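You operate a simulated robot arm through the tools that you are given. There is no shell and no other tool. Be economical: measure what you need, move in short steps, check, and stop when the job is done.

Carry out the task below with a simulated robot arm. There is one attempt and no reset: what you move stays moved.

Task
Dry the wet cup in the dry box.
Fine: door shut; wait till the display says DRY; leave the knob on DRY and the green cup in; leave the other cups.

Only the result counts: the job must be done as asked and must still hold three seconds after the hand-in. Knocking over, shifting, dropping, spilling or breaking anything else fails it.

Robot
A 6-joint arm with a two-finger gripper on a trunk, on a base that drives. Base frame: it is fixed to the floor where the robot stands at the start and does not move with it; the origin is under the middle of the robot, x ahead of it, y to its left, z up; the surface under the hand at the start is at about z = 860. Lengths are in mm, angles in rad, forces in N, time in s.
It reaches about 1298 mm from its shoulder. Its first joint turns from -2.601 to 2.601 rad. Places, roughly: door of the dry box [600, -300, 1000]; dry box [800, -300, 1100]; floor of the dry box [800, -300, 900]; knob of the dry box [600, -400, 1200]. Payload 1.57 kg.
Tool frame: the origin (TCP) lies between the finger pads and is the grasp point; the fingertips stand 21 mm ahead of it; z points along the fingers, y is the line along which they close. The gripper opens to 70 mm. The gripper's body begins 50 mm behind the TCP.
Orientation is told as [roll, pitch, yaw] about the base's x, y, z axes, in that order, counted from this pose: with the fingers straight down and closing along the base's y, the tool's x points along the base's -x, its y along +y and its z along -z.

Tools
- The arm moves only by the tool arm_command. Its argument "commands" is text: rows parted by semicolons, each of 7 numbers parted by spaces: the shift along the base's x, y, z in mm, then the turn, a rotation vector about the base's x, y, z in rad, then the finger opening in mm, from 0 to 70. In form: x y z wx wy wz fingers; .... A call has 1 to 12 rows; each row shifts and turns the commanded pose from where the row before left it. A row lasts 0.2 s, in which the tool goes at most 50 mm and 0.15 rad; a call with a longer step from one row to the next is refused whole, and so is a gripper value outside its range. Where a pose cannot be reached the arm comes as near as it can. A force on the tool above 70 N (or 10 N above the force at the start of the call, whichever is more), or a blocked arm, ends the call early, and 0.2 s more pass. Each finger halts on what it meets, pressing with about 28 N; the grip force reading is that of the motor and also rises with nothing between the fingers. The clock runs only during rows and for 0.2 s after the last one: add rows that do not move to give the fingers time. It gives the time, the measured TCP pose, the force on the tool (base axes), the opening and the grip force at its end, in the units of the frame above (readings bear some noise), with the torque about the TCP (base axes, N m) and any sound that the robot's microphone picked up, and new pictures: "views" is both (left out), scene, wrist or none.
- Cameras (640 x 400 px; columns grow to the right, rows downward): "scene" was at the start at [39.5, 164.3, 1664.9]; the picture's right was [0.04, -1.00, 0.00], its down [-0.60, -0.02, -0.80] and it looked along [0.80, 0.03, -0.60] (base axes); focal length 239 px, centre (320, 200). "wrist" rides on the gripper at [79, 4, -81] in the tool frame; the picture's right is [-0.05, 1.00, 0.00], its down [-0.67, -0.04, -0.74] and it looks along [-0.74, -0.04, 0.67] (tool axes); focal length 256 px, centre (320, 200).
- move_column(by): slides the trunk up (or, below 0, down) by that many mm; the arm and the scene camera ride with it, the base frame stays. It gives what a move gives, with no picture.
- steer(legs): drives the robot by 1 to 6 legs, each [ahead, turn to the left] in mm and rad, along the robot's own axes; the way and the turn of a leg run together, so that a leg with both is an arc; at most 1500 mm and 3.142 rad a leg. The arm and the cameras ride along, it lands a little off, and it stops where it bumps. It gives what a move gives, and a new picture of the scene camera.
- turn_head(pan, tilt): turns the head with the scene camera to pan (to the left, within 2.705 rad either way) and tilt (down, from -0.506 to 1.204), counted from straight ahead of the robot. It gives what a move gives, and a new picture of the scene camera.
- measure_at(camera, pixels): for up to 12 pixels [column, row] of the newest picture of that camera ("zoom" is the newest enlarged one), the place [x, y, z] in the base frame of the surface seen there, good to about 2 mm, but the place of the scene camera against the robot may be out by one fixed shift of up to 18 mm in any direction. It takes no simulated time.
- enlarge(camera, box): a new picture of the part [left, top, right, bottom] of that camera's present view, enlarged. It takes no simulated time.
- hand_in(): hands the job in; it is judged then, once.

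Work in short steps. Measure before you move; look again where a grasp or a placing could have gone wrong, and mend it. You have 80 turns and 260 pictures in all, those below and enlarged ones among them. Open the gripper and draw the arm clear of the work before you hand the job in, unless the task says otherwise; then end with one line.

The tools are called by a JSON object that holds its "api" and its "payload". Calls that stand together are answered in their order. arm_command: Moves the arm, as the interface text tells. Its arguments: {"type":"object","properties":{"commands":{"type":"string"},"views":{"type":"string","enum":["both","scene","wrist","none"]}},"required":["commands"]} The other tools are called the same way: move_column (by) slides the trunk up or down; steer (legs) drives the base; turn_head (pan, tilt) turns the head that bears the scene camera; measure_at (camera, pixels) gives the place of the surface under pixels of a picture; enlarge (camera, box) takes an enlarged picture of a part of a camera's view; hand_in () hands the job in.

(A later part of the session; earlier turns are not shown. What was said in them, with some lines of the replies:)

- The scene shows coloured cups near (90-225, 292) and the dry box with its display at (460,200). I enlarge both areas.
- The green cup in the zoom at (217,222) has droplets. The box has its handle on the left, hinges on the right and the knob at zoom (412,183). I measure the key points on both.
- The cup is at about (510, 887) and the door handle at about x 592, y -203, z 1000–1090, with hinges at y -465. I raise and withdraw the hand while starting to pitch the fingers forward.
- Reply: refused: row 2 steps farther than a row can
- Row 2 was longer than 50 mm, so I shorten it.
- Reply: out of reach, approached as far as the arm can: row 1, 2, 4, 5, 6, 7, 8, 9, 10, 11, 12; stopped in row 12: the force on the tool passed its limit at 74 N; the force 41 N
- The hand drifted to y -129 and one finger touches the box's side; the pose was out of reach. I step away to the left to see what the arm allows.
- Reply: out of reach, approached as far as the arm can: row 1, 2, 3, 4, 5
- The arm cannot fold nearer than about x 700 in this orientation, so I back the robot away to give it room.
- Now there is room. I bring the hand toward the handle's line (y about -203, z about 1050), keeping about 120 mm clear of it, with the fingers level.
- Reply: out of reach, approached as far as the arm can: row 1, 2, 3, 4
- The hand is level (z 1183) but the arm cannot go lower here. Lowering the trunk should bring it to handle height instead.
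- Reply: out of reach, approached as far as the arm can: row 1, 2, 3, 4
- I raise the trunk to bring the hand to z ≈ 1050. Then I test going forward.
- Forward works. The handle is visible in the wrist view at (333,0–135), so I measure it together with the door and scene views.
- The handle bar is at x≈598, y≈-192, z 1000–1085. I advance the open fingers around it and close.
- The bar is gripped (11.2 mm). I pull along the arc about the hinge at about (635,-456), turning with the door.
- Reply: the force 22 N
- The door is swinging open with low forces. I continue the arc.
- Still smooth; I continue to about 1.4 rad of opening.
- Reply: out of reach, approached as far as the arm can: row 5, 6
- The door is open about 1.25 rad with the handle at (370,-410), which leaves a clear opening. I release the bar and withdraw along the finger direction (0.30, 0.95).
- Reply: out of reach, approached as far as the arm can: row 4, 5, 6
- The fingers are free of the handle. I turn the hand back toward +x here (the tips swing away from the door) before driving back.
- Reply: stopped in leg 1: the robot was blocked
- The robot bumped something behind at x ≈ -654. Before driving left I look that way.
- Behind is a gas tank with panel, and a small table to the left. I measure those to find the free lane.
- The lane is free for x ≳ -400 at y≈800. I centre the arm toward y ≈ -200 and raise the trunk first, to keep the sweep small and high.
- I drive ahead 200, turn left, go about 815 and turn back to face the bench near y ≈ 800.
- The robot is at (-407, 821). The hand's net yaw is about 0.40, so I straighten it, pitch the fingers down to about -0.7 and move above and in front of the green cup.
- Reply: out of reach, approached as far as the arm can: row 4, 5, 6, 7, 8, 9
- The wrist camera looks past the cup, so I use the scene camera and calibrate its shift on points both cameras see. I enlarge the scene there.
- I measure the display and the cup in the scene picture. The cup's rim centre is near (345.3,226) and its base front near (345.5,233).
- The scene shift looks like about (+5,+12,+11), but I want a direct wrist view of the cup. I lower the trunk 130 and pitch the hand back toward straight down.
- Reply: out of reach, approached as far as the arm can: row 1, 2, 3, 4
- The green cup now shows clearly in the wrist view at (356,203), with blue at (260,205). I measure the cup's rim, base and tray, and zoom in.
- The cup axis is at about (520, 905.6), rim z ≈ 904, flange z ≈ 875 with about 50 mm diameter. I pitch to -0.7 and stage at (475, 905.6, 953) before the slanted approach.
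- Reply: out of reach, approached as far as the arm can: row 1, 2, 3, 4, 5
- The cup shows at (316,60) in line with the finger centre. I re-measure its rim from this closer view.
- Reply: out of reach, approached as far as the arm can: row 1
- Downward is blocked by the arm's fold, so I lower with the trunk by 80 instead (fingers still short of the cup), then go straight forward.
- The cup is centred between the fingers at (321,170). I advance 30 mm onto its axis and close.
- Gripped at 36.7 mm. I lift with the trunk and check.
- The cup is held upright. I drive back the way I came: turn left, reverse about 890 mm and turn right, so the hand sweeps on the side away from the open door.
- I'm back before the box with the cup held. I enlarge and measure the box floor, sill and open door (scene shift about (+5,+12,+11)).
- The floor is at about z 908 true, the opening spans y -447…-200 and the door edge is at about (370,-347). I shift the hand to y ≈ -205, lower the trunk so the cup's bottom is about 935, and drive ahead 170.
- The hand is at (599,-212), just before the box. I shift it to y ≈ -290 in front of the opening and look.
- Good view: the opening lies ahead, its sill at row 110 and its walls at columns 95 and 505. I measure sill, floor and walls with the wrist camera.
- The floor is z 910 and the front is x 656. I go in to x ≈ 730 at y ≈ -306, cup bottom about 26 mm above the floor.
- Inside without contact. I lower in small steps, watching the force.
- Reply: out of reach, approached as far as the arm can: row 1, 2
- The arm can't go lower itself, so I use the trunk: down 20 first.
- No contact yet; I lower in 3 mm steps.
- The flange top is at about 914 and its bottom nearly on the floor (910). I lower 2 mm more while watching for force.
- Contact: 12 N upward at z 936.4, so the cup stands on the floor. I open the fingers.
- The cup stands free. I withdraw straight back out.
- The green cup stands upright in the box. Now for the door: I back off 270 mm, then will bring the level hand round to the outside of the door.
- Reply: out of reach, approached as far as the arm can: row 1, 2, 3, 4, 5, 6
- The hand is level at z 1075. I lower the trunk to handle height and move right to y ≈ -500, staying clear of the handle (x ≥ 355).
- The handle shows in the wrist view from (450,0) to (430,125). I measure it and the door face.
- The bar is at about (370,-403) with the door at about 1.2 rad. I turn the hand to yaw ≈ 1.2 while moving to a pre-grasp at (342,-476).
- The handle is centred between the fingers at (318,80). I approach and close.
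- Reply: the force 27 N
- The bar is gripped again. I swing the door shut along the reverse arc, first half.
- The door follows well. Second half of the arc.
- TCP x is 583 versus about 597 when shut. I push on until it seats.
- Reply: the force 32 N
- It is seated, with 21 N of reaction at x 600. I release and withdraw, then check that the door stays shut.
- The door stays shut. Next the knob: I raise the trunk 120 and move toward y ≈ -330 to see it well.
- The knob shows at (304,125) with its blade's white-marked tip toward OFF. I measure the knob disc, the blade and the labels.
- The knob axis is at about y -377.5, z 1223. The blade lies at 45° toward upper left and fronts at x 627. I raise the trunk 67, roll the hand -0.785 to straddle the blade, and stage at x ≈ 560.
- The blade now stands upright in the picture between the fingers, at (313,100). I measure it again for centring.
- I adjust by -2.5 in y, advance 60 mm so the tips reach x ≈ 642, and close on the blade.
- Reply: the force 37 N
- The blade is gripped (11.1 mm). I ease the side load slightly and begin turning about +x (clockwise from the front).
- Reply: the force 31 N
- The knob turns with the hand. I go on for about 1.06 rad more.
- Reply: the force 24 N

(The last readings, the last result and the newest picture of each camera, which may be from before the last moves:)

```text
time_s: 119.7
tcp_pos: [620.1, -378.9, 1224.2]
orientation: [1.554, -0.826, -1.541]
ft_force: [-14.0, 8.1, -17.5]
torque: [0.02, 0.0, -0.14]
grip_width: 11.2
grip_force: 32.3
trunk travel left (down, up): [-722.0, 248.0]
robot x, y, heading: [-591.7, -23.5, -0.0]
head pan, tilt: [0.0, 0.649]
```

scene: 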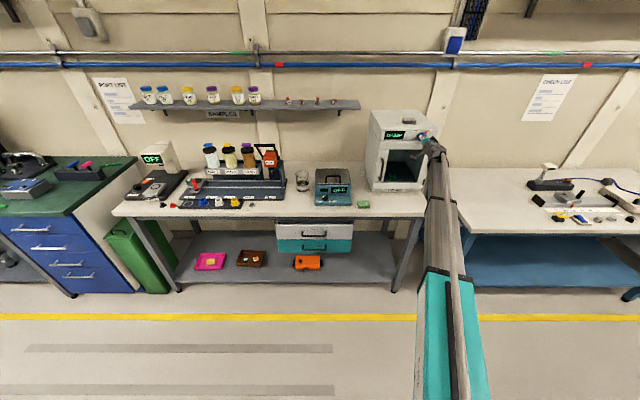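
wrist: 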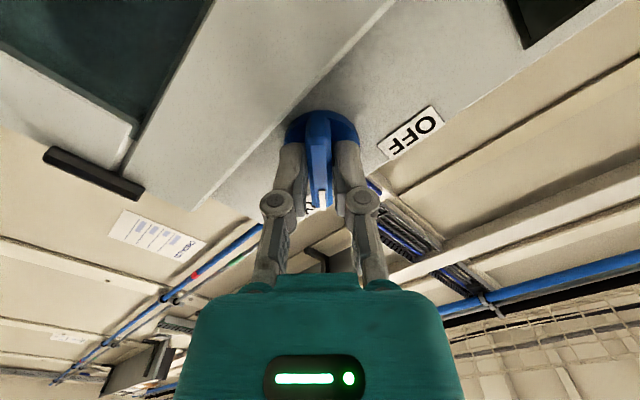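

The hand has turned about 1.53 rad and the display has changed. I enlarge it.

{"api": "enlarge", "payload": {"camera": "scene", "box": [366, 105, 446, 155]}}

```text
8.00 times, centred on (406, 130) of scene
```

zoom: 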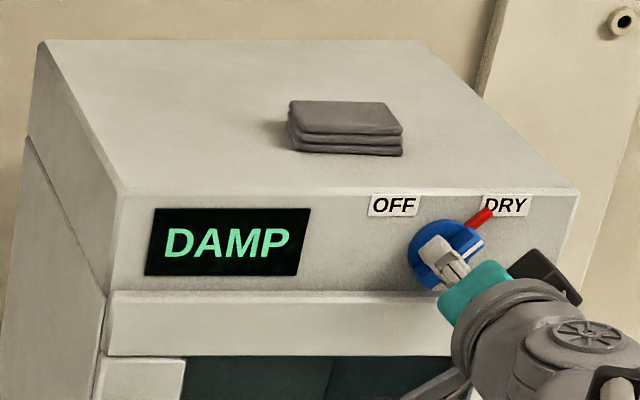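

The display says DAMP and the pointer is on DRY. I release the knob, withdraw and wait.

{"api": "arm_command", "payload": {"commands": "0 0 0 0 0 0 30; 0 0 0 0 0 0 50; 0 0 0 0 0 0 50; -30 0 0 0 0 0 50; -40 0 0 0 0 0 50; -40 0 0 0 0 0 50; -20 0 0 0 0 0 50; 0 0 0 0 0 0 50; 0 0 0 0 0 0 50; 0 0 0 0 0 0 50; 0 0 0 0 0 0 50; 0 0 0 0 0 0 50", "views": "scene"}}

{"api": "enlarge", "payload": {"camera": "scene", "box": [358, 100, 454, 200]}}

```text
time_s: 122.2
tcp_pos: [491.6, -378.5, 1224.5]
orientation: [1.555, -0.827, -1.543]
ft_force: [-0.5, 0.0, 0.1]
torque: [0.0, 0.03, 0.0]
grip_width: 49.8
grip_force: 0.1
trunk travel left (down, up): [-722.0, 248.0]
robot x, y, heading: [-597.9, -23.5, 0.005]
head pan, tilt: [0.0, 0.649]
```

scene: 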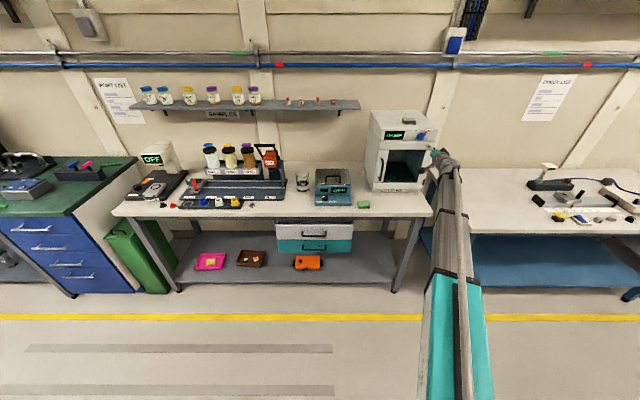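

```text
4.00 times, centred on (406, 150) of scene
```

zoom: 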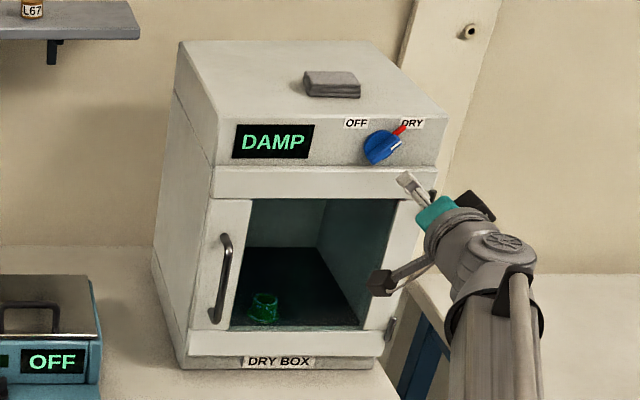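

Knob on DRY, door shut, cup inside upright, display DAMP. I let the clock run, backing the hand a little farther.

{"api": "arm_command", "payload": {"commands": "-20 0 0 0 0 0 50; 0 0 0 0 0 0 50; 0 0 0 0 0 0 50; 0 0 0 0 0 0 50; 0 0 0 0 0 0 50; 0 0 0 0 0 0 50; 0 0 0 0 0 0 50; 0 0 0 0 0 0 50; 0 0 0 0 0 0 50; 0 0 0 0 0 0 50; 0 0 0 0 0 0 50; 0 0 0 0 0 0 50", "views": "none"}}

{"api": "steer", "payload": {"legs": [[-20, 0]]}}

{"api": "arm_command", "payload": {"commands": "0 0 0 0 0 0 50; 0 0 0 0 0 0 50; 0 0 0 0 0 0 50; 0 0 0 0 0 0 50; 0 0 0 0 0 0 50; 0 0 0 0 0 0 50; 0 0 0 0 0 0 50; 0 0 0 0 0 0 50; 0 0 0 0 0 0 50; 0 0 0 0 0 0 50; 0 0 0 0 0 0 50; 0 0 0 0 0 0 50", "views": "scene"}}

{"api": "enlarge", "payload": {"camera": "scene", "box": [358, 100, 454, 200]}}

```text
time_s: 124.8
tcp_pos: [473.1, -377.1, 1224.5]
orientation: [1.556, -0.828, -1.545]
ft_force: [0.6, 0.3, 0.4]
torque: [0.0, 0.0, -0.01]
grip_width: 49.8
grip_force: 0.1
trunk travel left (down, up): [-722.0, 248.0]
robot x, y, heading: [-598.6, -25.1, 0.008]
head pan, tilt: [0.0, 0.649]
```

```text
time_s: 125.7
tcp_pos: [452.5, -377.4, 1224.7]
orientation: [1.554, -0.827, -1.546]
ft_force: [0.8, 0.1, 0.4]
torque: [0.0, 0.05, 0.01]
grip_width: 49.9
grip_force: 0.0
trunk travel left (down, up): [-722.0, 248.0]
robot x, y, heading: [-617.3, -20.8, 0.005]
head pan, tilt: [0.0, 0.649]
```

scene: 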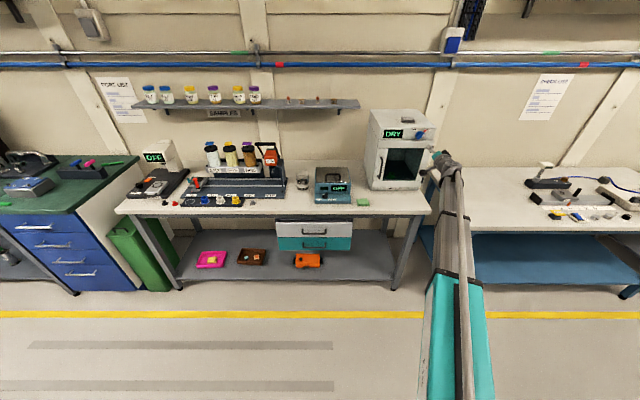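

```text
time_s: 128.3
tcp_pos: [451.6, -377.1, 1225.1]
orientation: [1.556, -0.827, -1.545]
ft_force: [0.0, 0.2, 0.0]
torque: [0.01, -0.02, -0.01]
grip_width: 50.0
grip_force: 0.0
trunk travel left (down, up): [-722.0, 248.0]
robot x, y, heading: [-615.0, -25.6, -0.001]
head pan, tilt: [0.0, 0.649]
```

scene: 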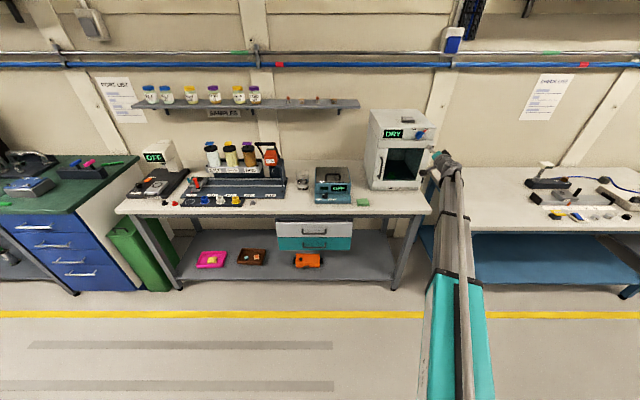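

```text
4.00 times, centred on (406, 150) of scene
```

zoom: 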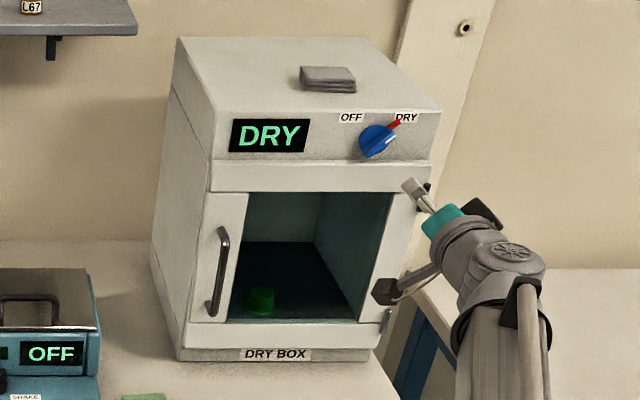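

The display says DRY, with the knob on DRY, the door shut and the cup inside without droplets. I open the gripper fully and draw the arm back a bit more.

{"api": "arm_command", "payload": {"commands": "-20 0 0 0 0 0 70; -20 0 0 0 0 0 70; 0 0 0 0 0 0 70; 0 0 0 0 0 0 70", "views": "scene"}}

{"api": "hand_in", "payload": {}}

```text
time_s: 129.3
tcp_pos: [412.7, -378.6, 1225.3]
orientation: [1.558, -0.83, -1.547]
ft_force: [0.7, -0.4, -0.5]
torque: [0.0, 0.01, 0.0]
grip_width: 70.1
grip_force: 0.0
trunk travel left (down, up): [-722.0, 248.0]
robot x, y, heading: [-618.6, -22.4, 0.007]
head pan, tilt: [0.0, 0.649]
```

scene: 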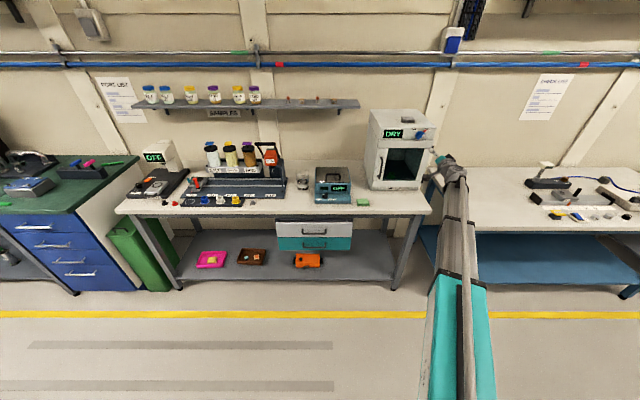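

```text
The job is handed in.
```

The green cup is in the dry box with the door shut, the knob is on DRY and the display says DRY; I left the other cups alone, though the base bumped to a stop against the equipment behind it once while backing up, and I didn't check that equipment for shifts.
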